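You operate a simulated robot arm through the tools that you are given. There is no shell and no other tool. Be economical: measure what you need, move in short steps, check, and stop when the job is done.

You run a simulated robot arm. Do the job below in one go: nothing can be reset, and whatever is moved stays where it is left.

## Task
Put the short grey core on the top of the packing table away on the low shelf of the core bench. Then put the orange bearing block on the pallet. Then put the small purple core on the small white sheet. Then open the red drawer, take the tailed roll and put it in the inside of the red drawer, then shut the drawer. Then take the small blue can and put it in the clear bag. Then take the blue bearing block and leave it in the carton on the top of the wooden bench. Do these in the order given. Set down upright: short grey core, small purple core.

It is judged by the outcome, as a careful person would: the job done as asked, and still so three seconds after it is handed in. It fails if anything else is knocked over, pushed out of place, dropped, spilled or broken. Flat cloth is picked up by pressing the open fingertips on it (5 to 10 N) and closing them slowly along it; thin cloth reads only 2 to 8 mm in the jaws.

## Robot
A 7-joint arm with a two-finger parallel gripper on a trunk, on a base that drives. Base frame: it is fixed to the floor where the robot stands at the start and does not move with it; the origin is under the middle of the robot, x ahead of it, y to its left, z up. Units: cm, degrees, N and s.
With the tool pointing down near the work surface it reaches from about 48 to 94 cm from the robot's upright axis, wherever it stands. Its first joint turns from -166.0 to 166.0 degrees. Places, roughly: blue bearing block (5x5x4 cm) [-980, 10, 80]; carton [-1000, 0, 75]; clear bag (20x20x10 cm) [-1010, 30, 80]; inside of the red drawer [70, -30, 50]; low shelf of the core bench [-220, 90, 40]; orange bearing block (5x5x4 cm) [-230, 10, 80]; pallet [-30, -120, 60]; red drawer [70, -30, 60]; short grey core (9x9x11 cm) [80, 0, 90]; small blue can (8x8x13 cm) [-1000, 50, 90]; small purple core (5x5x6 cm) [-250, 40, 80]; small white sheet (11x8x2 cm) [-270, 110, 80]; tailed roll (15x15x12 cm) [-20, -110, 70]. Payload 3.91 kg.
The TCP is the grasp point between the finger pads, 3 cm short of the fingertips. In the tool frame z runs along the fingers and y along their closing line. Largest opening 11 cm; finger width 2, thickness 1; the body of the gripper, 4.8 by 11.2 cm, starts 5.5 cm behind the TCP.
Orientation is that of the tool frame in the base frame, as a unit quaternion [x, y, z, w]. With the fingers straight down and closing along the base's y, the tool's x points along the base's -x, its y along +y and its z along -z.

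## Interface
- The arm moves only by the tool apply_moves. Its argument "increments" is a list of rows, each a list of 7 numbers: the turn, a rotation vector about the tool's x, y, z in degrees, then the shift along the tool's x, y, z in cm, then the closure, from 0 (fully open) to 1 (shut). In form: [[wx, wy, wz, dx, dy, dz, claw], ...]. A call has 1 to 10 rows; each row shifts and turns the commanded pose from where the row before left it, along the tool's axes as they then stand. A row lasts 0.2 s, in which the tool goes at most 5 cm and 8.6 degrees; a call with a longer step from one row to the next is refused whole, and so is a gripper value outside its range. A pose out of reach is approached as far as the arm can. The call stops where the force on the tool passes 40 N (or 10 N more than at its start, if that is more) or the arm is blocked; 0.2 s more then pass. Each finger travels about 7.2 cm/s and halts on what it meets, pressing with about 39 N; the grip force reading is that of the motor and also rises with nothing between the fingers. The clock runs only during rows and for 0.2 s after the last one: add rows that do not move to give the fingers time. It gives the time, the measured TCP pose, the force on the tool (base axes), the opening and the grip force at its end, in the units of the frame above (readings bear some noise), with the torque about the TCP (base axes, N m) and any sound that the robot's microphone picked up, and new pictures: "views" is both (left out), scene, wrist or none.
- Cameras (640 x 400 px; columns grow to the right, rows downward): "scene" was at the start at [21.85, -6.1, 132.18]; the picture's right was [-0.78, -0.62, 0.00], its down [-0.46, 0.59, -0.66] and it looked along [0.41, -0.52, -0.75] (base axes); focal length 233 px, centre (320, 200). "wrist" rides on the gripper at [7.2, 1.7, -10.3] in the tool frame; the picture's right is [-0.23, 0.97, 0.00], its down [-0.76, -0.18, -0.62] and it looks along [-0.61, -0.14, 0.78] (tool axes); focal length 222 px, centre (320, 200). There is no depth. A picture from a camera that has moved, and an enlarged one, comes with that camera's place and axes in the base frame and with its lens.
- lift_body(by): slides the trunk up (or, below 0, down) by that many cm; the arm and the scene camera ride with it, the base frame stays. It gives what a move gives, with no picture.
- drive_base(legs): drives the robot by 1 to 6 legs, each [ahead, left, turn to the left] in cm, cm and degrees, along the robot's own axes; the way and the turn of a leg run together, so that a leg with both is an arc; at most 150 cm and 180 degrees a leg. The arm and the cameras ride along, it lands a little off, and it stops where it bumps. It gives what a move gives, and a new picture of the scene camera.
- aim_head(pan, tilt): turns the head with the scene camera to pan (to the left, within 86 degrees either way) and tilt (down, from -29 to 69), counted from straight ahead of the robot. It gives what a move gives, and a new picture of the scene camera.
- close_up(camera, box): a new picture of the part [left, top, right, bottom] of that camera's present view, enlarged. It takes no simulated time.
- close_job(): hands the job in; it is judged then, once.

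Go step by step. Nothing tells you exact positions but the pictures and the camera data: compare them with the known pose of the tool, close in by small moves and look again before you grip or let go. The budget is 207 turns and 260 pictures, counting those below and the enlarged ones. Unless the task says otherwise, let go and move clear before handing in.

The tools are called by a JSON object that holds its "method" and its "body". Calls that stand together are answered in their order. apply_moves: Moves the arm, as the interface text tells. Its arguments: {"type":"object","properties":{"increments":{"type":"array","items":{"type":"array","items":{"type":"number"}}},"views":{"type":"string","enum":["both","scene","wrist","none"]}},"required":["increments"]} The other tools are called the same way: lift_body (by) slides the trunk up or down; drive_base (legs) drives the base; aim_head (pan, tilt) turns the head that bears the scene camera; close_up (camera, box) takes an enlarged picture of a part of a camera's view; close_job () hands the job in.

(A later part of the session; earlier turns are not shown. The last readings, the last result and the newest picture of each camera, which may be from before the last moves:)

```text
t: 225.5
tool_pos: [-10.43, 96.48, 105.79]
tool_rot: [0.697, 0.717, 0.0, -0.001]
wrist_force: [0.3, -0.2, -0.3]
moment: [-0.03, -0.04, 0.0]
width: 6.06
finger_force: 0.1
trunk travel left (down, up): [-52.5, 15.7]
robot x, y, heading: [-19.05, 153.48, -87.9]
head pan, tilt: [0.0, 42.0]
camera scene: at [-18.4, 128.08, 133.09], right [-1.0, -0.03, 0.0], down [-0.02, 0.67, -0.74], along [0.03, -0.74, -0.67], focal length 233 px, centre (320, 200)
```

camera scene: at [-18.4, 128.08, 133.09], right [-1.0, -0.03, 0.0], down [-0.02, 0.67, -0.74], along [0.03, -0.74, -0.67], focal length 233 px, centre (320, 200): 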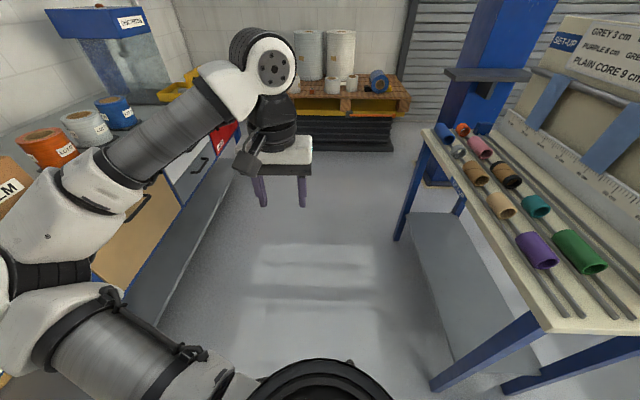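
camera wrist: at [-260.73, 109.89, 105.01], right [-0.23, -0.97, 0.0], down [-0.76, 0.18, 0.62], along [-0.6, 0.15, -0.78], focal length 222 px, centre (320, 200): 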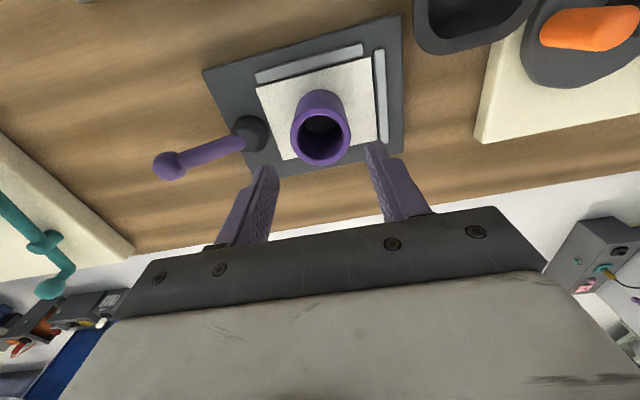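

{"method": "drive_base", "body": {"legs": [[150, 0, 0], [20, 0, 0], [0, 0, 88]]}}

{"method": "aim_head", "body": {"pan": -10, "tilt": 50}}

{"method": "close_up", "body": {"camera": "scene", "box": [240, 80, 560, 280]}}

```text
t: 237.8
tool_pos: [45.39, -5.02, 105.85]
tool_rot: [-0.007, 1.0, 0.0, -0.001]
wrist_force: [0.1, -0.4, -0.5]
moment: [-0.01, 0.0, -0.03]
width: 6.04
finger_force: 0.1
trunk travel left (down, up): [-52.5, 15.7]
robot x, y, heading: [-11.1, -13.28, 1.2]
head pan, tilt: [0.0, 42.0]
camera scene: at [13.77, -12.61, 133.09], right [0.02, -1.0, 0.0], down [-0.67, -0.02, -0.74], along [0.74, 0.02, -0.67], focal length 233 px, centre (320, 200)
```

scene: 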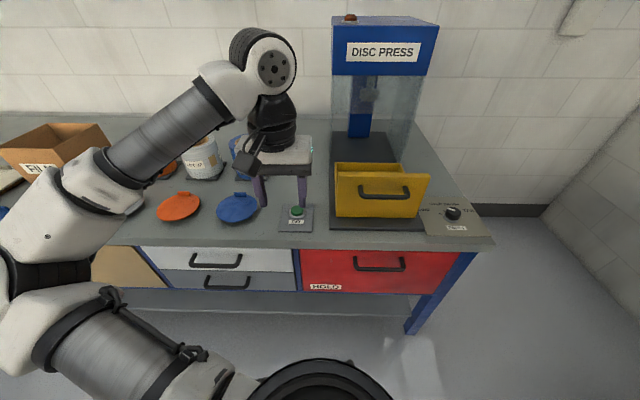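

```text
t: 238.5
tool_pos: [45.43, -5.14, 105.8]
tool_rot: [-0.008, 1.0, -0.001, -0.001]
wrist_force: [0.0, -0.4, -0.5]
moment: [0.01, 0.03, 0.02]
width: 6.06
finger_force: 0.0
trunk travel left (down, up): [-52.5, 15.7]
robot x, y, heading: [-11.82, -13.31, 1.4]
head pan, tilt: [-10.0, 50.0]
camera scene: at [13.03, -13.97, 131.97], right [-0.15, -0.99, 0.0], down [-0.76, 0.11, -0.64], along [0.64, -0.1, -0.77], focal length 233 px, centre (320, 200)
```

scene: 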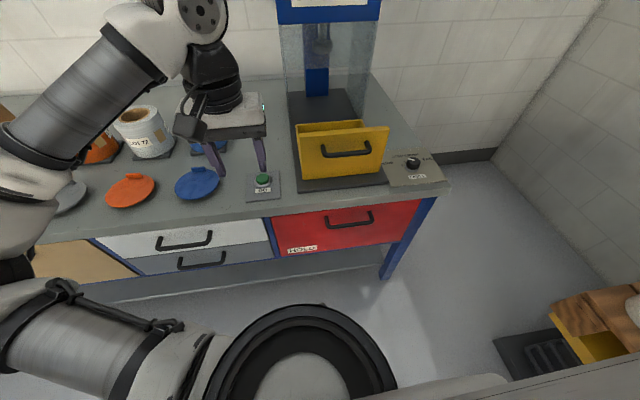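

```text
2.00 times, centred on (400, 180) of scene
camera zoom: at [13.03, -13.97, 131.97], right [-0.15, -0.99, 0.0], down [-0.76, 0.11, -0.64], along [0.64, -0.1, -0.77], focal length 466 px, centre (160, 240)
```

zoom: 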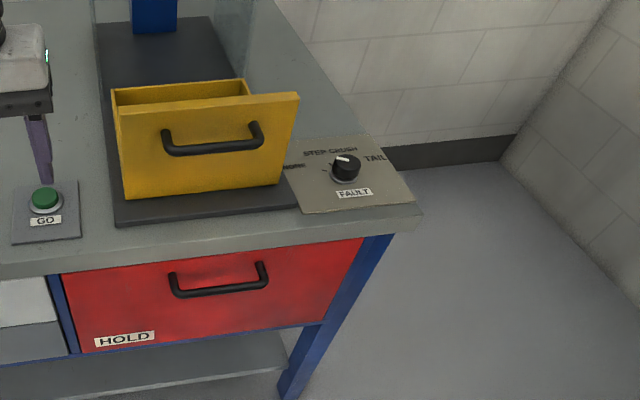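

{"method": "drive_base", "body": {"legs": [[-14, 0, -1]]}}

{"method": "lift_body", "body": {"by": -32}}

{"method": "aim_head", "body": {"pan": -12, "tilt": 25}}

{"method": "close_up", "body": {"camera": "scene", "box": [220, 130, 460, 280]}}

```text
t: 239.9
tool_pos: [31.52, -6.11, 105.89]
tool_rot: [0.001, 1.0, -0.001, 0.0]
wrist_force: [0.2, 0.1, 0.8]
moment: [0.0, -0.03, -0.03]
width: 6.04
finger_force: 0.1
trunk travel left (down, up): [-52.5, 15.7]
robot x, y, heading: [-25.4, -12.97, 0.2]
head pan, tilt: [-10.0, 50.0]
camera scene: at [-1.09, -14.61, 131.98], right [-0.17, -0.99, 0.0], down [-0.75, 0.13, -0.64], along [0.63, -0.11, -0.77], focal length 233 px, centre (320, 200)
```

scene: 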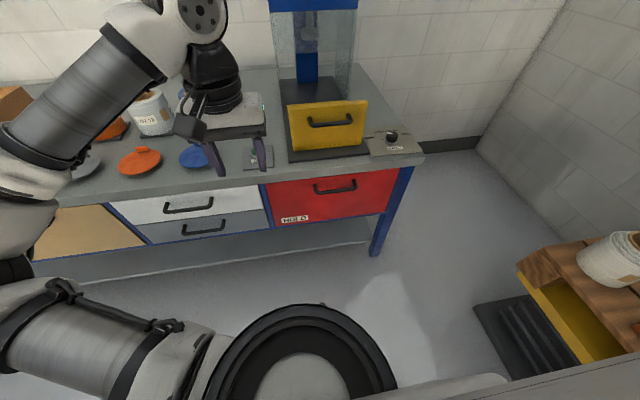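

```text
t: 243.0
tool_pos: [31.49, -6.28, 73.81]
tool_rot: [0.001, 1.0, -0.002, 0.0]
wrist_force: [0.2, 0.0, -0.7]
moment: [-0.01, -0.02, 0.01]
width: 6.05
finger_force: 0.1
trunk travel left (down, up): [-20.5, 47.7]
robot x, y, heading: [-25.32, -13.41, 0.4]
head pan, tilt: [-10.0, 50.0]
```

```text
t: 243.9
tool_pos: [31.51, -6.15, 73.81]
tool_rot: [0.0, 1.0, -0.001, -0.001]
wrist_force: [0.8, -0.3, 0.2]
moment: [0.0, -0.03, -0.03]
width: 6.06
finger_force: 0.1
trunk travel left (down, up): [-20.5, 47.7]
robot x, y, heading: [-25.68, -13.47, 0.6]
head pan, tilt: [-12.0, 25.0]
camera scene: at [0.41, -15.17, 103.7], right [-0.2, -0.98, 0.0], down [-0.41, 0.08, -0.91], along [0.89, -0.18, -0.42], focal length 233 px, centre (320, 200)
```

scene: 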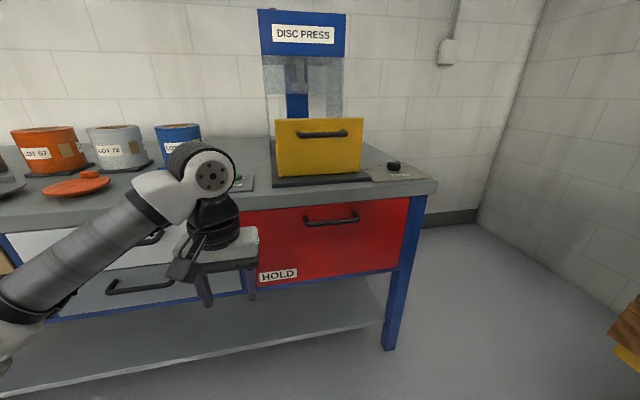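

```text
2.67 times, centred on (340, 205) of scene
camera zoom: at [0.41, -15.17, 103.7], right [-0.2, -0.98, 0.0], down [-0.41, 0.08, -0.91], along [0.89, -0.18, -0.42], focal length 621 px, centre (267, 187)
```

zoom: 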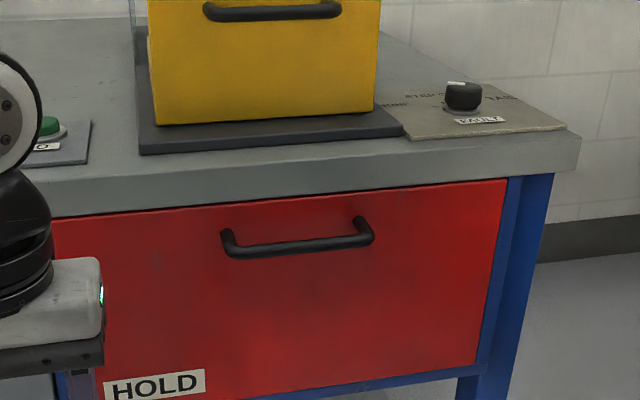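

{"method": "apply_moves", "body": {"increments": [[0, 0, 0, -1.2, -3.8, 0, 0.5], [0, 0, 0, -1.2, -3.8, 0, 0.5], [0, 0, 0, -1.2, -3.8, 0, 0.5], [0, 0, 0, -1.2, -3.8, 0, 0.5], [0, 0, 0, -1.2, -3.8, 0, 0.5], [0, 0, 0, -1.2, -3.8, 0.5, 0.5]], "views": "none"}}

{"method": "apply_moves", "body": {"increments": [[-4.95, -4.95, 4.95, 0, 0, 0, 0.5], [-4.95, -4.95, 4.95, 0, 0, 0, 0.5], [-4.95, -4.95, 4.95, 0, 0, 0, 0.5], [-4.95, -4.95, 4.95, 0, 0, 0, 0.5], [-4.95, -4.95, 4.95, 0, 0, 0, 0.5], [-4.95, -4.95, 4.95, 0, 0, 0, 0.5], [-4.95, -4.95, 4.95, 0, 0, 0, 0.5]], "views": "none"}}

{"method": "apply_moves", "body": {"increments": [[-4.95, -4.95, 4.95, 0, 0, 0, 0.5], [-4.95, -4.95, 4.95, 0, 0, 0, 0.5], [-4.95, -4.95, 4.95, 0, 0, 0, 0.5], [-4.95, -4.95, 4.95, 0, 0, 0, 0.5], [-4.95, -4.95, 4.95, 0, 0, 0, 0.5], [-4.95, -4.95, 4.95, 0, 0, 0, 0.5], [-4.95, -4.95, 4.95, 0, 0, 0, 0.5]]}}

```text
t: 245.3
tool_pos: [38.73, -28.94, 73.37]
tool_rot: [0.001, 1.0, 0.0, -0.001]
wrist_force: [0.3, 0.4, 0.1]
moment: [0.01, 0.0, -0.02]
width: 5.46
finger_force: 0.2
trunk travel left (down, up): [-20.5, 47.7]
robot x, y, heading: [-25.89, -13.62, 0.5]
head pan, tilt: [-12.0, 25.0]
```

```text
t: 246.9
tool_pos: [38.64, -29.09, 73.33]
tool_rot: [0.29, 0.865, 0.289, 0.289]
wrist_force: [0.1, -0.5, 0.0]
moment: [0.0, -0.02, -0.01]
width: 5.53
finger_force: 0.1
trunk travel left (down, up): [-20.5, 47.7]
robot x, y, heading: [-25.71, -13.71, 0.4]
head pan, tilt: [-12.0, 25.0]
```

```text
t: 248.5
tool_pos: [40.03, -30.17, 73.74]
tool_rot: [0.501, 0.499, 0.499, 0.501]
wrist_force: [-0.1, -0.1, 0.1]
moment: [0.01, -0.02, 0.0]
width: 5.52
finger_force: 0.1
out of reach, approached as far as the arm can: row 7
trunk travel left (down, up): [-20.5, 47.7]
robot x, y, heading: [-25.42, -13.88, 0.5]
head pan, tilt: [-12.0, 25.0]
camera scene: at [0.41, -15.18, 103.71], right [-0.2, -0.98, 0.0], down [-0.41, 0.08, -0.91], along [0.89, -0.18, -0.42], focal length 233 px, centre (320, 200)
camera wrist: at [29.68, -22.88, 75.49], right [0.0, -0.23, 0.97], down [-0.63, -0.76, -0.18], along [0.78, -0.61, -0.14], focal length 222 px, centre (320, 200)
```

scene: 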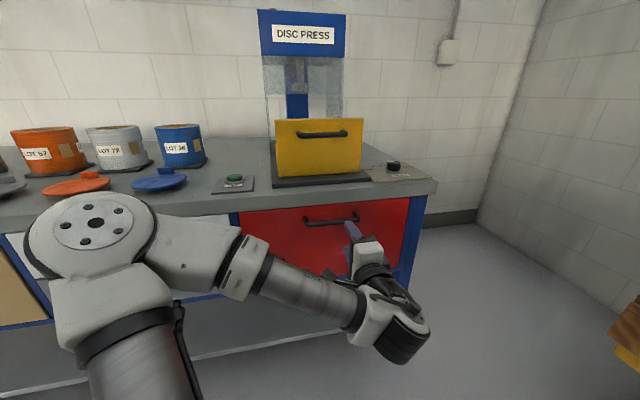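
wrist: 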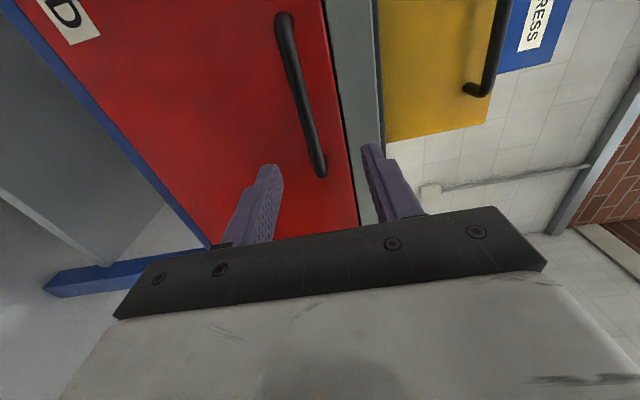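

{"method": "apply_moves", "body": {"increments": [[0, 0, 0, 0.5, -0.6, 3, 0.5], [0, 0, 0, 0.5, -0.5, 3, 0.5], [0, 0, 0, 0, 0, 2, 0.5]]}}

{"method": "close_up", "body": {"camera": "scene", "box": [220, 130, 460, 280]}}

```text
t: 249.3
tool_pos: [48.12, -29.04, 72.65]
tool_rot: [0.501, 0.499, 0.5, 0.499]
wrist_force: [0.1, 0.4, -0.8]
moment: [-0.01, 0.0, 0.0]
width: 5.51
finger_force: 0.1
trunk travel left (down, up): [-20.5, 47.7]
robot x, y, heading: [-25.46, -13.69, 0.3]
head pan, tilt: [-12.0, 25.0]
camera scene: at [0.41, -15.17, 103.71], right [-0.2, -0.98, 0.0], down [-0.41, 0.08, -0.91], along [0.89, -0.18, -0.42], focal length 233 px, centre (320, 200)
camera wrist: at [37.67, -21.85, 74.53], right [0.0, -0.23, 0.97], down [-0.63, -0.76, -0.18], along [0.78, -0.61, -0.14], focal length 222 px, centre (320, 200)
```

scene: 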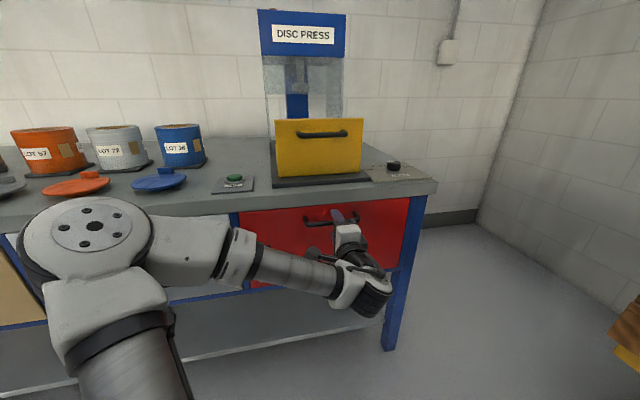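
wrist: 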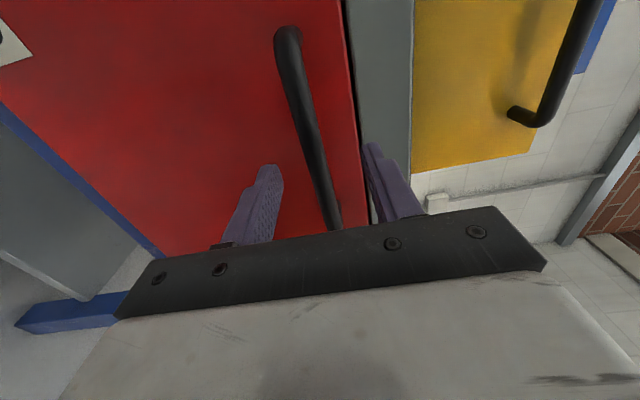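

```text
2.67 times, centred on (340, 205) of scene
camera zoom: at [0.41, -15.17, 103.71], right [-0.2, -0.98, 0.0], down [-0.41, 0.08, -0.91], along [0.89, -0.18, -0.42], focal length 621 px, centre (267, 187)
```

zoom: 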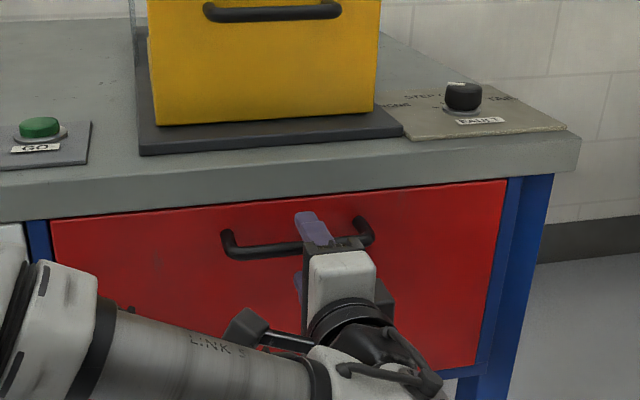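

{"method": "apply_moves", "body": {"increments": [[0, 0, 0, 0, 0, 1.2, 0.5], [0, 0, 0, 0, 0, 1.2, 0.5], [0, 0, 0, 0, 0, 0, 0.7], [0, 0, 0, 0, 0, 0, 1], [0, 0, 0, 0, 0, 0, 1], [0, 0, 0, 0, 0, 0, 1]]}}

```text
t: 250.7
tool_pos: [50.51, -29.0, 72.54]
tool_rot: [0.502, 0.501, 0.498, 0.499]
wrist_force: [-3.8, 1.1, -15.7]
moment: [-0.01, 0.15, -0.14]
width: 1.37
finger_force: 44.9
trunk travel left (down, up): [-20.5, 47.7]
robot x, y, heading: [-25.39, -13.63, 0.7]
head pan, tilt: [-12.0, 25.0]
camera scene: at [0.49, -15.19, 103.66], right [-0.2, -0.98, 0.0], down [-0.42, 0.09, -0.91], along [0.89, -0.18, -0.42], focal length 233 px, centre (320, 200)
camera wrist: at [40.06, -21.78, 74.39], right [0.01, -0.23, 0.97], down [-0.63, -0.76, -0.17], along [0.78, -0.61, -0.15], focal length 222 px, centre (320, 200)
```

scene: 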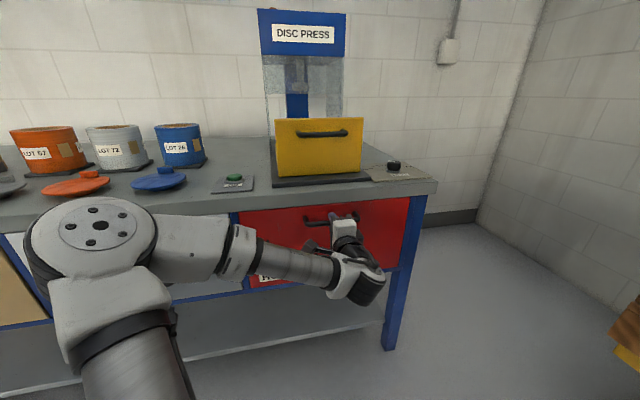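
wrist: 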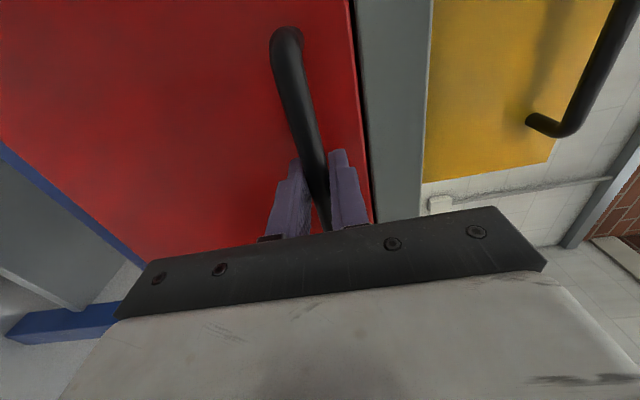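

{"method": "apply_moves", "body": {"increments": [[0, 0, 0, 0, -0.2, -0.5, 1], [0, 0, 0, 0, 0, -0.7, 1], [0, 0, 0, 0, 0, -1, 1], [0, 0, 0, 0, 0, -1, 1], [0, 0, 0, 0, 0, -1, 1], [0, 0, 0, 0, 0, -1, 1]]}}

```text
t: 252.1
tool_pos: [45.18, -29.14, 72.51]
tool_rot: [0.5, 0.5, 0.499, 0.501]
wrist_force: [1.6, 0.4, 7.5]
moment: [0.19, -0.08, 0.41]
width: 1.39
finger_force: 44.4
trunk travel left (down, up): [-20.5, 47.7]
robot x, y, heading: [-25.4, -13.7, 0.4]
head pan, tilt: [-12.0, 25.0]
camera scene: at [0.37, -15.17, 103.74], right [-0.2, -0.98, 0.0], down [-0.41, 0.08, -0.91], along [0.89, -0.18, -0.42], focal length 233 px, centre (320, 200)
camera wrist: at [34.9, -21.79, 74.28], right [0.0, -0.22, 0.97], down [-0.62, -0.76, -0.18], along [0.78, -0.61, -0.14], focal length 222 px, centre (320, 200)
```

scene: 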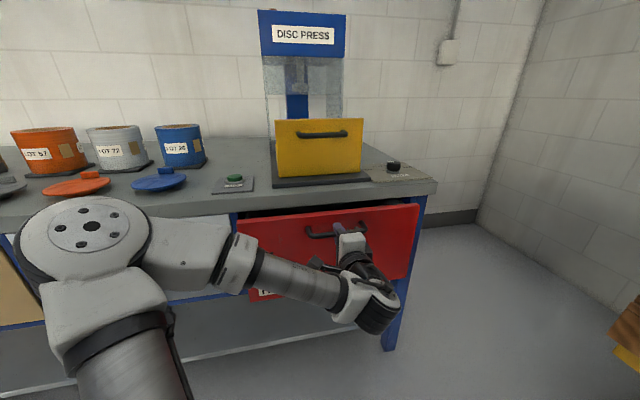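
wrist: 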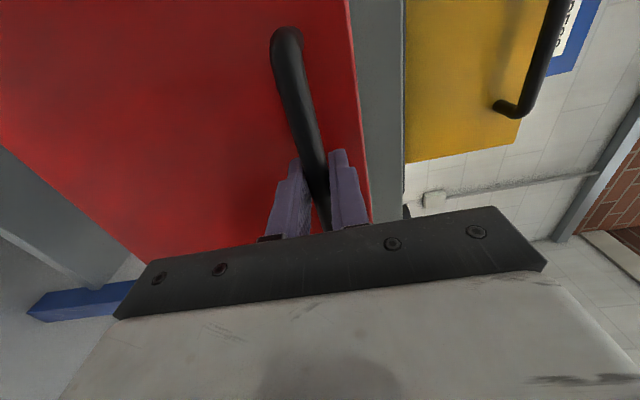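

{"method": "apply_moves", "body": {"increments": [[0, 0, 0, 0, 0, -1, 1], [0, 0, 0, 0, 0, -1, 1], [0, 0, 0, 0, 0, -1, 1], [0, 0, 0, 0, 0, -1, 1], [0, 0, 0, 0, 0, -0.8, 1]], "views": "none"}}

{"method": "drive_base", "body": {"legs": [[-8, 0, 0]]}}

```text
t: 253.3
tool_pos: [40.88, -28.98, 72.48]
tool_rot: [0.497, 0.502, 0.502, 0.499]
wrist_force: [2.3, 24.7, 19.4]
moment: [0.12, -0.18, -0.47]
width: 1.39
finger_force: 44.8
out of reach, approached as far as the arm can: row 5
trunk travel left (down, up): [-20.5, 47.7]
robot x, y, heading: [-25.87, -13.69, 0.6]
head pan, tilt: [-12.0, 25.0]
```

```text
t: 254.4
tool_pos: [32.88, -29.11, 72.5]
tool_rot: [0.497, 0.502, 0.502, 0.499]
wrist_force: [-1.5, 37.3, 16.6]
moment: [0.14, -0.09, 0.05]
width: 1.36
finger_force: 45.3
trunk travel left (down, up): [-20.5, 47.7]
robot x, y, heading: [-33.8, -13.61, 0.3]
head pan, tilt: [-12.0, 25.0]
camera scene: at [-7.63, -15.04, 103.75], right [-0.2, -0.98, 0.0], down [-0.41, 0.08, -0.91], along [0.89, -0.18, -0.42], focal length 233 px, centre (320, 200)
```

scene: 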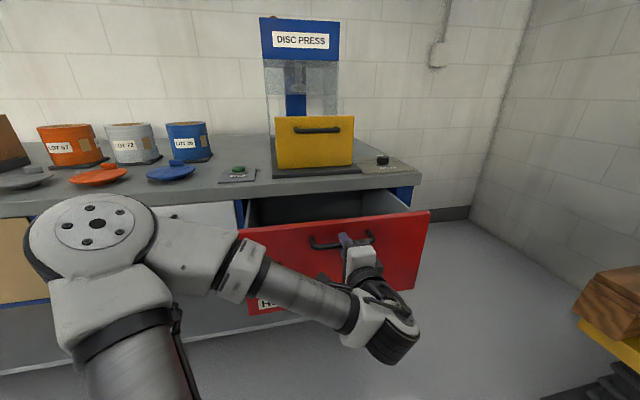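

{"method": "drive_base", "body": {"legs": [[-3.5, 0, 0]]}}

{"method": "apply_moves", "body": {"increments": [[0, 0, 0, 0, 0, 0, 0.8], [0, 0, 0, 0, 0, 0, 0.5], [0, 0, 0, 0, 0, 0, 0.5]]}}

```text
t: 255.2
tool_pos: [29.39, -29.17, 72.46]
tool_rot: [0.496, 0.503, 0.503, 0.498]
wrist_force: [-1.0, 9.6, 11.8]
moment: [0.07, -0.14, 0.98]
width: 1.37
finger_force: 44.9
trunk travel left (down, up): [-20.5, 47.7]
robot x, y, heading: [-37.05, -13.55, 0.4]
head pan, tilt: [-12.0, 25.0]
camera scene: at [-11.08, -15.16, 103.75], right [-0.2, -0.98, 0.0], down [-0.41, 0.08, -0.91], along [0.89, -0.18, -0.42], focal length 233 px, centre (320, 200)
```

scene: 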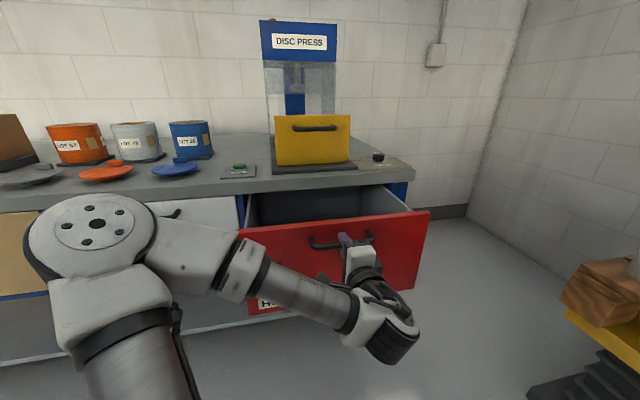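

```text
t: 256.1
tool_pos: [29.32, -29.11, 72.55]
tool_rot: [0.496, 0.502, 0.503, 0.499]
wrist_force: [1.4, 0.9, -0.6]
moment: [-0.01, 0.02, 0.01]
width: 5.5
finger_force: 0.2
trunk travel left (down, up): [-20.5, 47.7]
robot x, y, heading: [-36.83, -13.4, 0.4]
head pan, tilt: [-12.0, 25.0]
camera scene: at [-11.02, -15.21, 103.71], right [-0.2, -0.98, 0.0], down [-0.41, 0.08, -0.91], along [0.89, -0.18, -0.42], focal length 233 px, centre (320, 200)
camera wrist: at [19.02, -22.0, 74.2], right [0.0, -0.23, 0.97], down [-0.61, -0.77, -0.18], along [0.79, -0.6, -0.14], focal length 222 px, centre (320, 200)
```

scene: 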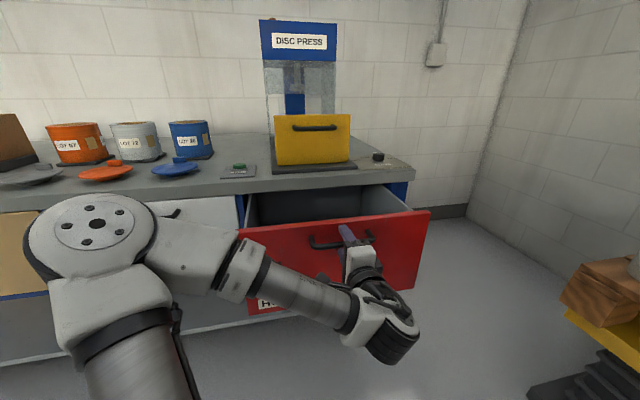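
wrist: 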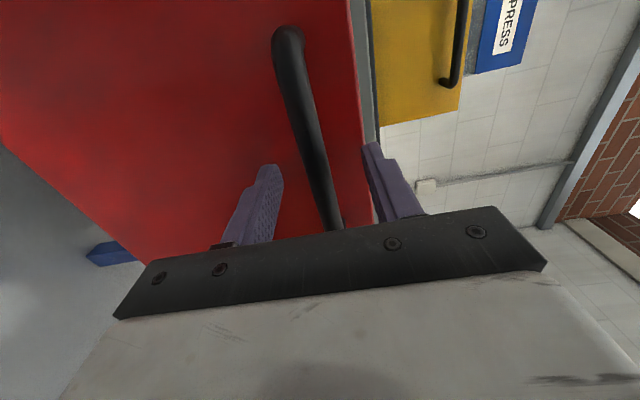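

{"method": "drive_base", "body": {"legs": [[-2.8, 0, 0]]}}

{"method": "apply_moves", "body": {"increments": [[0, 0, 0, 0, 0, -1, 0.5], [0, 0, 0, 0, 0, -1, 0.5]], "views": "wrist"}}

```text
t: 256.9
tool_pos: [26.64, -29.19, 72.47]
tool_rot: [0.497, 0.502, 0.503, 0.498]
wrist_force: [-0.5, -0.1, -1.0]
moment: [0.02, 0.04, 0.01]
width: 5.5
finger_force: 0.1
trunk travel left (down, up): [-20.5, 47.7]
robot x, y, heading: [-40.01, -13.83, 0.7]
head pan, tilt: [-12.0, 25.0]
camera scene: at [-13.82, -15.23, 103.71], right [-0.2, -0.98, 0.0], down [-0.41, 0.08, -0.91], along [0.89, -0.18, -0.42], focal length 233 px, centre (320, 200)
```

scene: 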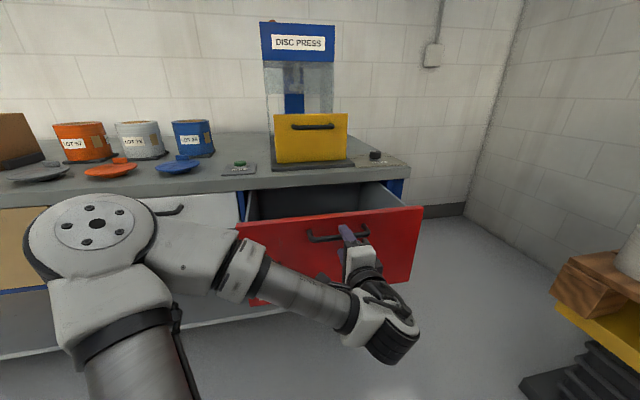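

```text
t: 257.5
tool_pos: [25.77, -30.08, 72.64]
tool_rot: [0.496, 0.502, 0.504, 0.498]
wrist_force: [0.4, -0.2, -0.5]
moment: [0.01, 0.01, 0.01]
width: 5.5
finger_force: 0.0
out of reach, approached as far as the arm can: row 1, 2
trunk travel left (down, up): [-20.5, 47.7]
robot x, y, heading: [-39.76, -13.68, 0.6]
head pan, tilt: [-12.0, 25.0]
camera wrist: at [15.35, -23.02, 74.47], right [0.0, -0.23, 0.97], down [-0.61, -0.77, -0.18], along [0.79, -0.6, -0.14], focal length 222 px, centre (320, 200)
```

wrist: 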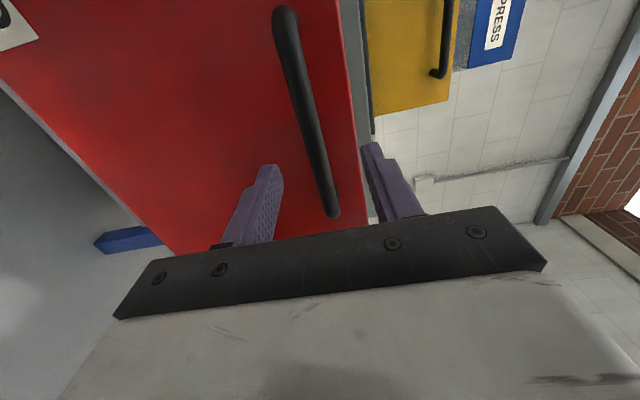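

{"method": "lift_body", "body": {"by": 32}}

{"method": "apply_moves", "body": {"increments": [[4.95, 4.95, -4.95, 0, 0, 0, 0.2], [4.95, 4.95, -4.95, 0, 0, 0, 0.2], [4.95, 4.95, -4.95, 0, 0, 0, 0.2], [4.95, 4.95, -4.95, 0, 0, 0, 0.2], [4.95, 4.95, -4.95, 0, 0, 0, 0.2], [4.95, 4.95, -4.95, 0, 0, 0, 0.2], [4.95, 4.95, -4.95, 0, 0, 0, 0.2]], "views": "none"}}

{"method": "apply_moves", "body": {"increments": [[4.95, 4.95, -4.95, 0, 0, 0, 0], [4.95, 4.95, -4.95, 0, 0, 0, 0], [4.95, 4.95, -4.95, 0, 0, 0, 0], [4.95, 4.95, -4.95, 0, 0, 0, 0], [4.95, 4.95, -4.95, 0, 0, 0, 0], [4.95, 4.95, -4.95, 0, 0, 0, 0], [4.95, 4.95, -4.95, 0, 0, 0, 0]], "views": "none"}}

{"method": "aim_head", "body": {"pan": -20, "tilt": 45}}

```text
t: 260.6
tool_pos: [25.79, -30.03, 104.73]
tool_rot: [0.496, 0.503, 0.504, 0.497]
wrist_force: [-0.4, -0.4, 1.2]
moment: [0.05, 0.0, 0.03]
width: 5.47
finger_force: 0.0
trunk travel left (down, up): [-52.5, 15.7]
robot x, y, heading: [-39.62, -13.33, 0.8]
head pan, tilt: [-12.0, 25.0]
```

```text
t: 262.2
tool_pos: [25.79, -30.22, 104.62]
tool_rot: [0.282, 0.869, 0.29, 0.286]
wrist_force: [0.4, -0.9, 0.0]
moment: [-0.01, 0.02, 0.02]
width: 8.81
finger_force: 0.0
trunk travel left (down, up): [-52.5, 15.7]
robot x, y, heading: [-39.46, -13.78, 0.4]
head pan, tilt: [-12.0, 25.0]
```

```text
t: 263.9
tool_pos: [25.81, -30.16, 104.61]
tool_rot: [-0.007, 1.0, -0.001, 0.0]
wrist_force: [1.1, 0.5, 0.0]
moment: [-0.01, 0.03, -0.01]
width: 11.0
finger_force: 0.0
trunk travel left (down, up): [-52.5, 15.7]
robot x, y, heading: [-39.87, -13.4, 0.4]
head pan, tilt: [-12.0, 25.0]
```

```text
t: 264.7
tool_pos: [25.81, -30.12, 104.63]
tool_rot: [-0.008, 1.0, 0.0, 0.002]
wrist_force: [0.3, -0.2, 0.3]
moment: [0.01, 0.0, 0.03]
width: 11.01
finger_force: 0.1
trunk travel left (down, up): [-52.5, 15.7]
robot x, y, heading: [-39.83, -13.54, 0.7]
head pan, tilt: [-20.0, 45.0]
camera scene: at [-15.19, -16.11, 132.66], right [-0.33, -0.94, 0.0], down [-0.67, 0.24, -0.71], along [0.67, -0.24, -0.71], focal length 233 px, centre (320, 200)
```

scene: 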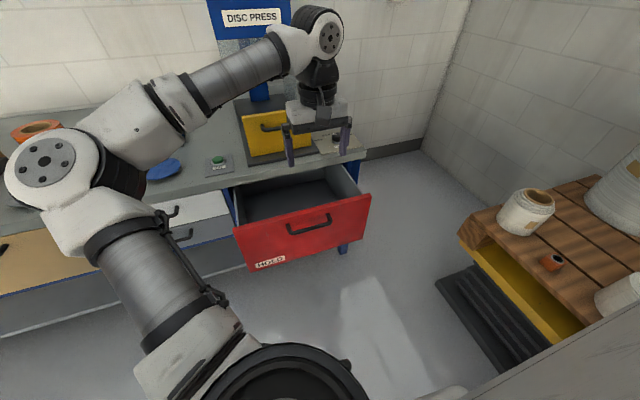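

{"method": "drive_base", "body": {"legs": [[1, -14, 0]]}}

{"method": "aim_head", "body": {"pan": -72, "tilt": 50}}

```text
t: 266.4
tool_pos: [26.89, -44.0, 104.62]
tool_rot: [-0.005, 1.0, 0.0, 0.0]
wrist_force: [0.4, -0.8, -0.2]
moment: [0.0, 0.01, 0.0]
width: 11.01
finger_force: 0.1
trunk travel left (down, up): [-52.5, 15.7]
robot x, y, heading: [-39.15, -27.45, 0.3]
head pan, tilt: [-20.0, 45.0]
camera scene: at [-14.12, -29.93, 132.65], right [-0.34, -0.94, 0.0], down [-0.67, 0.24, -0.71], along [0.67, -0.24, -0.71], focal length 233 px, centre (320, 200)
```

scene: 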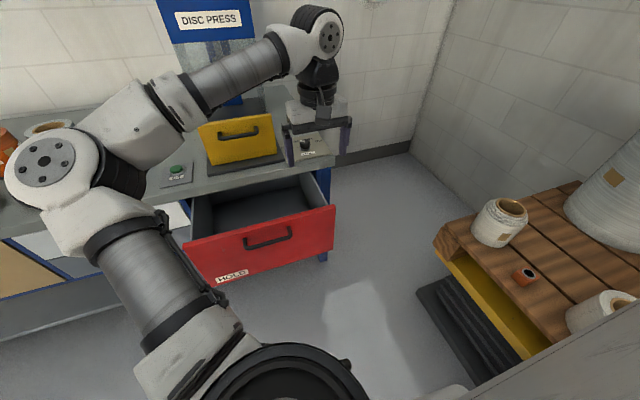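

```text
t: 267.6
tool_pos: [26.92, -43.98, 104.67]
tool_rot: [-0.005, 1.0, -0.001, 0.001]
wrist_force: [-0.6, -0.2, 0.2]
moment: [0.0, -0.02, 0.0]
width: 11.0
finger_force: 0.0
trunk travel left (down, up): [-52.5, 15.7]
robot x, y, heading: [-38.7, -27.09, 0.4]
head pan, tilt: [-72.0, 50.0]
camera scene: at [-19.36, -34.47, 131.96], right [-0.95, -0.31, 0.0], down [-0.24, 0.73, -0.64], along [0.2, -0.61, -0.77], focal length 233 px, centre (320, 200)
```

scene: 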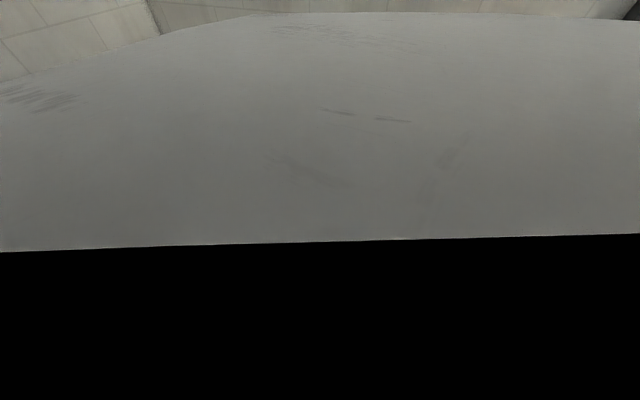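

{"method": "drive_base", "body": {"legs": [[0, 0, -45]]}}

{"method": "aim_head", "body": {"pan": -20, "tilt": 48}}

{"method": "close_up", "body": {"camera": "scene", "box": [280, 80, 600, 280]}}

```text
t: 270.2
tool_pos: [-5.55, -86.25, 104.76]
tool_rot: [0.388, 0.922, -0.001, 0.0]
wrist_force: [0.1, -0.7, 0.2]
moment: [0.0, 0.0, -0.02]
width: 11.01
finger_force: 0.1
trunk travel left (down, up): [-52.5, 15.7]
robot x, y, heading: [-38.47, -27.5, -46.1]
head pan, tilt: [-72.0, 50.0]
camera scene: at [-30.58, -46.26, 131.96], right [-0.88, 0.47, 0.0], down [0.36, 0.68, -0.64], along [-0.3, -0.57, -0.77], focal length 233 px, centre (320, 200)
```

scene: 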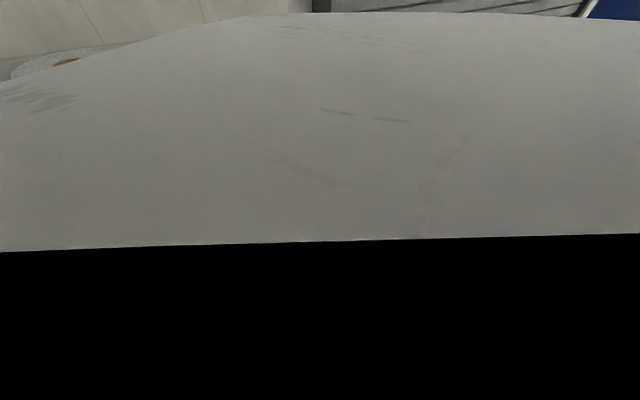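

```text
t: 271.4
tool_pos: [-5.55, -86.25, 104.64]
tool_rot: [0.388, 0.922, -0.001, 0.0]
wrist_force: [0.3, 0.3, 0.9]
moment: [0.0, -0.02, 0.01]
width: 11.0
finger_force: 0.1
trunk travel left (down, up): [-52.5, 15.7]
robot x, y, heading: [-38.68, -27.27, -45.8]
head pan, tilt: [-20.0, 48.0]
camera scene: at [-23.76, -46.65, 132.23], right [-0.91, -0.41, 0.0], down [-0.3, 0.68, -0.67], along [0.27, -0.61, -0.74], focal length 233 px, centre (320, 200)
```

scene: 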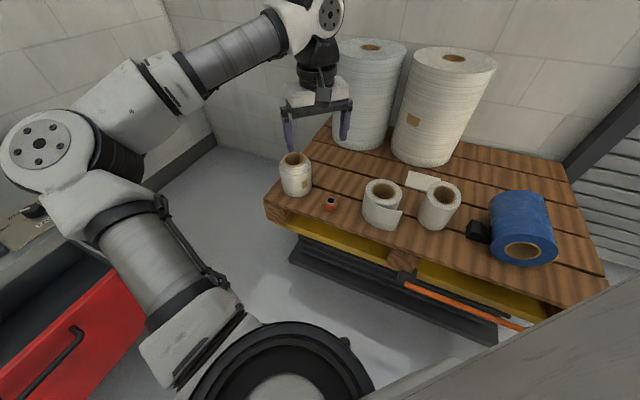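

```text
2.00 times, centred on (440, 180) of scene
camera zoom: at [-23.76, -46.65, 132.23], right [-0.91, -0.41, 0.0], down [-0.3, 0.68, -0.67], along [0.27, -0.61, -0.74], focal length 466 px, centre (80, 240)
```

zoom: 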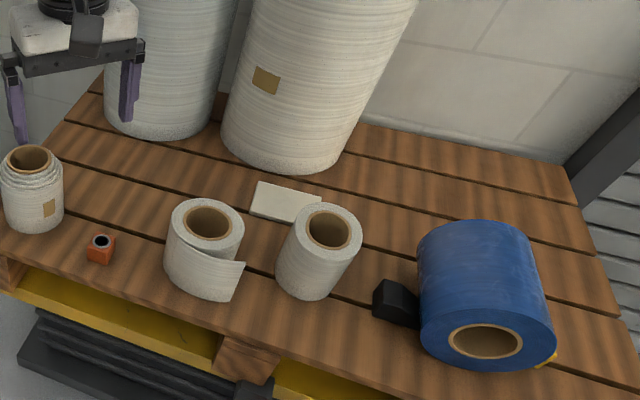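

{"method": "apply_moves", "body": {"increments": [[0, 0, 7.4, 0, 0, 0, 0.5], [0, 0, 7.4, 0, 0, 0, 0.5], [0, 0, 7.4, 0, 0, 0, 0.5], [0, 0, 7.4, 0, 0, 0, 0.5], [0, 0, 7.4, 0, 0, 0, 0.5], [0, 0, 7.4, 0, 0, 0, 0.5]], "views": "none"}}

{"method": "apply_moves", "body": {"increments": [[0, 0, 0, -4.1, -1.7, 0, 0.5], [0, 0, 0, -4.1, -1.7, 0, 0.5], [0, 0, 0, -4.1, -1.7, 0, 0.5], [0, 0, 0, -4.1, -1.7, 0, 0.5], [0, 0, 0, -4.1, -1.7, 0, 0.5], [0, 0, 0, -4.1, -1.7, 0, 0.5]], "views": "none"}}

{"method": "lift_body", "body": {"by": -22}}

{"method": "apply_moves", "body": {"increments": [[0, 0, 0, 0, 0, 0, 0.5]]}}

```text
t: 272.8
tool_pos: [-5.57, -86.24, 104.75]
tool_rot: [0.708, 0.706, 0.0, 0.001]
wrist_force: [0.2, 0.3, -0.6]
moment: [-0.01, -0.02, -0.01]
width: 5.5
finger_force: 0.1
trunk travel left (down, up): [-52.5, 15.7]
robot x, y, heading: [-39.01, -27.17, -46.1]
head pan, tilt: [-20.0, 48.0]
```

```text
t: 274.2
tool_pos: [-15.8, -110.8, 104.76]
tool_rot: [0.708, 0.706, 0.001, 0.002]
wrist_force: [0.4, -1.2, 0.2]
moment: [-0.01, 0.0, 0.01]
width: 5.5
finger_force: 0.1
trunk travel left (down, up): [-52.5, 15.7]
robot x, y, heading: [-39.14, -27.63, -46.1]
head pan, tilt: [-20.0, 48.0]
```

```text
t: 276.5
tool_pos: [-15.7, -110.66, 82.82]
tool_rot: [0.707, 0.707, -0.001, 0.001]
wrist_force: [0.9, -0.3, -0.3]
moment: [0.0, -0.03, 0.02]
width: 5.52
finger_force: 0.1
trunk travel left (down, up): [-30.5, 37.7]
robot x, y, heading: [-38.7, -27.25, -45.9]
head pan, tilt: [-20.0, 48.0]
```

```text
t: 276.9
tool_pos: [-15.62, -110.76, 82.8]
tool_rot: [0.708, 0.707, 0.0, 0.001]
wrist_force: [0.8, 0.4, -0.9]
moment: [0.02, -0.01, 0.01]
width: 5.51
finger_force: 0.2
trunk travel left (down, up): [-30.5, 37.7]
robot x, y, heading: [-38.77, -27.3, -46.0]
head pan, tilt: [-20.0, 48.0]
camera scene: at [-23.75, -46.65, 110.24], right [-0.91, -0.41, 0.0], down [-0.3, 0.68, -0.67], along [0.27, -0.61, -0.74], focal length 233 px, centre (320, 200)
camera wrist: at [-14.04, -103.46, 93.22], right [0.97, -0.23, 0.0], down [-0.18, -0.76, 0.62], along [-0.14, -0.61, -0.78], focal length 222 px, centre (320, 200)
```

scene: 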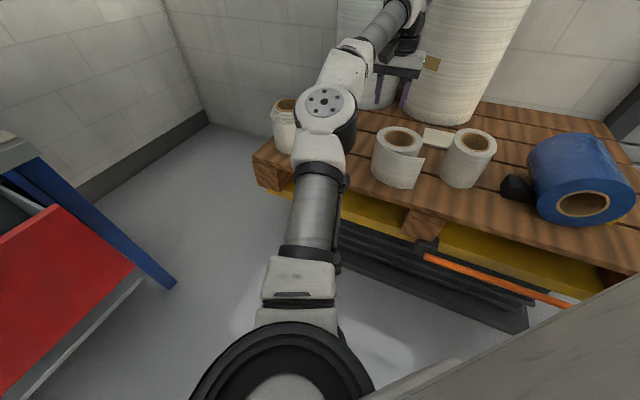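
wrist: 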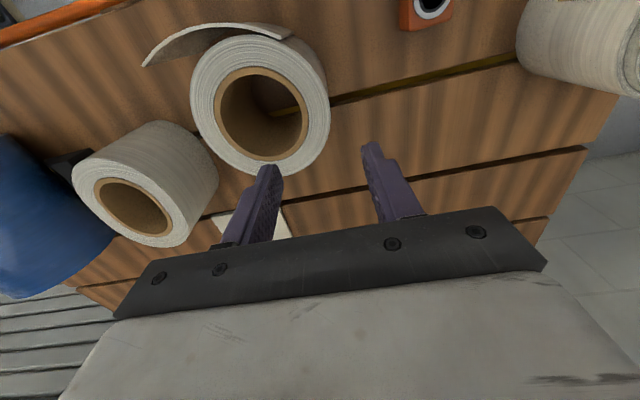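

{"method": "apply_moves", "body": {"increments": [[0, 0, 0, 1.8, -0.2, 2, 0.5], [0, 0, 0, 0, 0, 3, 0.5], [0, 0, 0, 0, 0, 2, 0.5]], "views": "wrist"}}

```text
t: 277.7
tool_pos: [-15.94, -108.99, 75.79]
tool_rot: [0.708, 0.706, -0.001, 0.001]
wrist_force: [-0.7, -0.1, -0.8]
moment: [0.0, 0.03, 0.03]
width: 5.49
finger_force: 0.2
trunk travel left (down, up): [-30.5, 37.7]
robot x, y, heading: [-38.91, -26.99, -46.3]
head pan, tilt: [-20.0, 48.0]
camera wrist: at [-14.21, -101.69, 86.14], right [0.97, -0.23, 0.0], down [-0.18, -0.76, 0.63], along [-0.14, -0.61, -0.78], focal length 222 px, centre (320, 200)
```

wrist: 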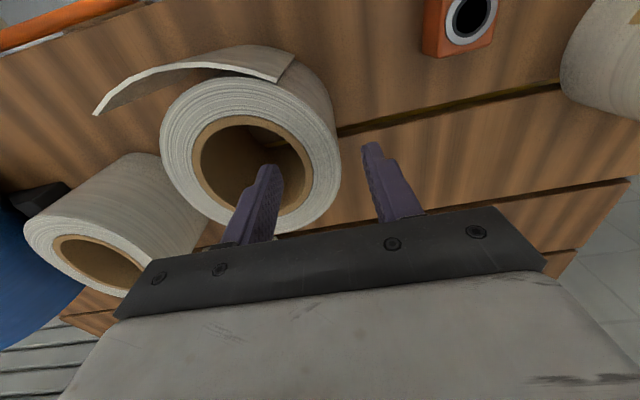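

{"method": "apply_moves", "body": {"increments": [[0, 0, 0, 0.6, 0.1, 1.5, 0.5], [0, 0, 0, 0, 0, 2, 0.5], [0, 0, 0, 0, 0, 2, 0.5], [0, 0, 0, 0, 0, 1.8, 0.5]], "views": "wrist"}}

```text
t: 278.7
tool_pos: [-15.74, -108.39, 68.28]
tool_rot: [0.708, 0.707, 0.0, 0.002]
wrist_force: [0.0, 0.6, 0.4]
moment: [0.02, 0.03, 0.01]
width: 5.51
finger_force: 0.1
trunk travel left (down, up): [-30.5, 37.7]
robot x, y, heading: [-38.81, -27.61, -46.2]
head pan, tilt: [-20.0, 48.0]
camera wrist: at [-14.09, -101.05, 78.84], right [0.97, -0.23, 0.0], down [-0.18, -0.76, 0.62], along [-0.14, -0.61, -0.78], focal length 222 px, centre (320, 200)
```

wrist: 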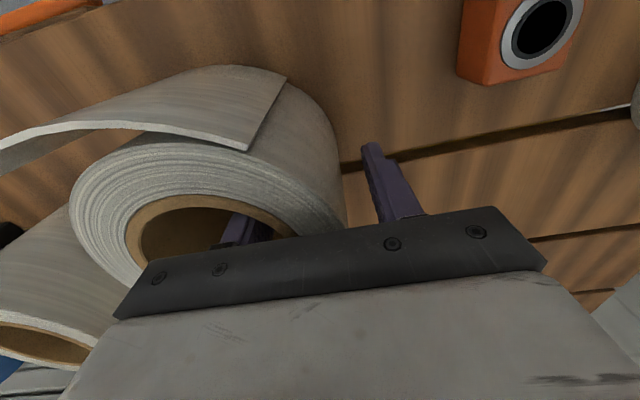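

{"method": "apply_moves", "body": {"increments": [[0, 0, 0, 0, 0, 0, 0.6], [0, 0, 0, 0, 0, 0, 0.7], [0, 0, 0, 0, 0, 0, 1], [0, 0, 0, 0, 0, 0, 1], [0, 0, 0, 0, 0, 0, 1], [0, 0, 0, 0, 0, -0.4, 1], [0, 0, 0, 0, 0, -0.6, 1], [0, 0, 0, 0, 0, -0.8, 1], [0, 0, 0, 0, 0, -1, 1]]}}

```text
t: 280.7
tool_pos: [-15.81, -108.36, 71.14]
tool_rot: [0.707, 0.707, -0.001, 0.001]
wrist_force: [-0.3, -0.4, -9.3]
moment: [-0.05, -0.48, 0.0]
width: 2.2
finger_force: 39.2
trunk travel left (down, up): [-30.5, 37.7]
robot x, y, heading: [-38.62, -27.31, -46.0]
head pan, tilt: [-20.0, 48.0]
camera scene: at [-23.74, -46.72, 110.21], right [-0.91, -0.41, 0.0], down [-0.3, 0.68, -0.67], along [0.27, -0.61, -0.74], focal length 233 px, centre (320, 200)
camera wrist: at [-14.04, -101.13, 81.6], right [0.97, -0.23, 0.0], down [-0.18, -0.76, 0.62], along [-0.14, -0.61, -0.78], focal length 222 px, centre (320, 200)
```

scene: 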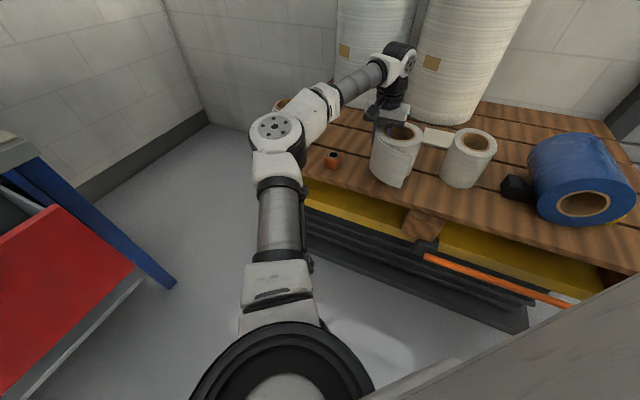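
wrist: 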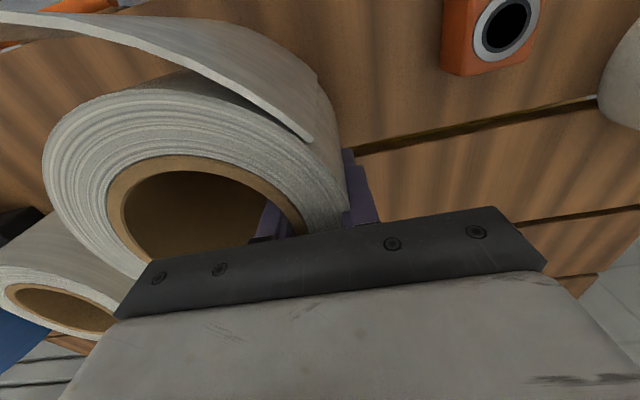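

{"method": "lift_body", "body": {"by": 23}}

{"method": "drive_base", "body": {"legs": [[0, 0, 46]]}}

{"method": "apply_moves", "body": {"increments": [[0, 0, -7.4, 0, 0, 0, 1], [0, 0, -7.4, 0, 0, 0, 1], [0, 0, -7.4, 0, 0, 0, 1], [0, 0, -7.4, 0, 0, 0, 1], [0, 0, -7.4, 0, 0, 0, 1], [0, 0, -7, 0, 0, 0, 1]]}}

```text
t: 283.1
tool_pos: [-15.77, -108.45, 94.1]
tool_rot: [0.708, 0.706, -0.001, 0.001]
wrist_force: [-0.2, -0.5, -8.8]
moment: [-0.1, -0.45, -0.03]
width: 2.19
finger_force: 39.7
trunk travel left (down, up): [-53.5, 14.7]
robot x, y, heading: [-38.96, -26.9, -46.3]
head pan, tilt: [-20.0, 48.0]
```

```text
t: 285.7
tool_pos: [35.47, -67.28, 94.14]
tool_rot: [0.377, 0.926, 0.0, 0.001]
wrist_force: [-0.7, -0.2, -9.1]
moment: [0.32, -0.36, 0.02]
width: 2.18
finger_force: 39.6
trunk travel left (down, up): [-53.5, 14.7]
robot x, y, heading: [-38.95, -27.12, 0.1]
head pan, tilt: [-20.0, 48.0]
camera scene: at [-14.3, -30.0, 133.21], right [-0.34, -0.94, 0.0], down [-0.7, 0.26, -0.67], along [0.63, -0.23, -0.74], focal length 233 px, centre (320, 200)
```

scene: 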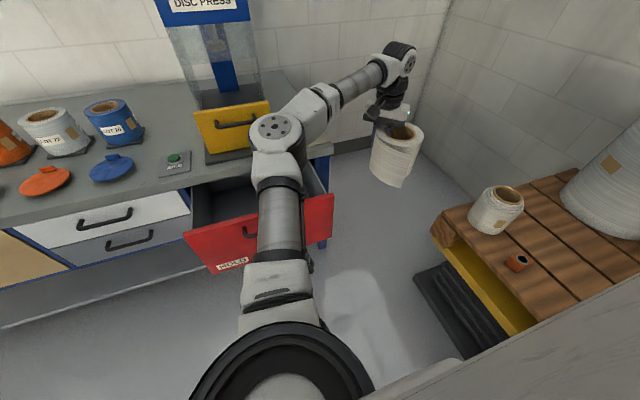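

```text
t: 287.1
tool_pos: [35.53, -67.29, 94.05]
tool_rot: [0.0, 1.0, 0.0, 0.001]
wrist_force: [0.8, 0.2, -8.5]
moment: [0.43, -0.05, 0.0]
width: 2.22
finger_force: 39.3
trunk travel left (down, up): [-53.5, 14.7]
robot x, y, heading: [-38.85, -27.37, -0.2]
head pan, tilt: [-20.0, 48.0]
camera scene: at [-14.3, -30.01, 133.21], right [-0.34, -0.94, 0.0], down [-0.7, 0.26, -0.67], along [0.63, -0.23, -0.74], focal length 233 px, centre (320, 200)
camera wrist: at [28.28, -65.55, 104.59], right [0.23, 0.97, 0.0], down [0.76, -0.18, 0.62], along [0.61, -0.14, -0.78], focal length 222 px, centre (320, 200)
```

scene: 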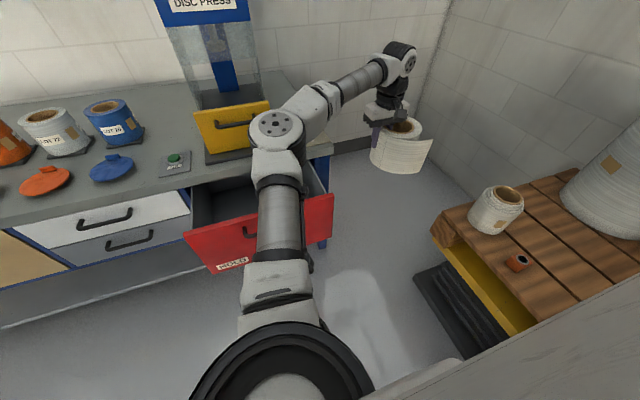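
wrist: 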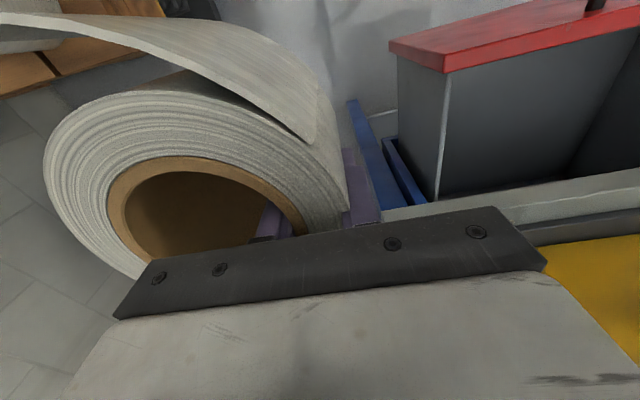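

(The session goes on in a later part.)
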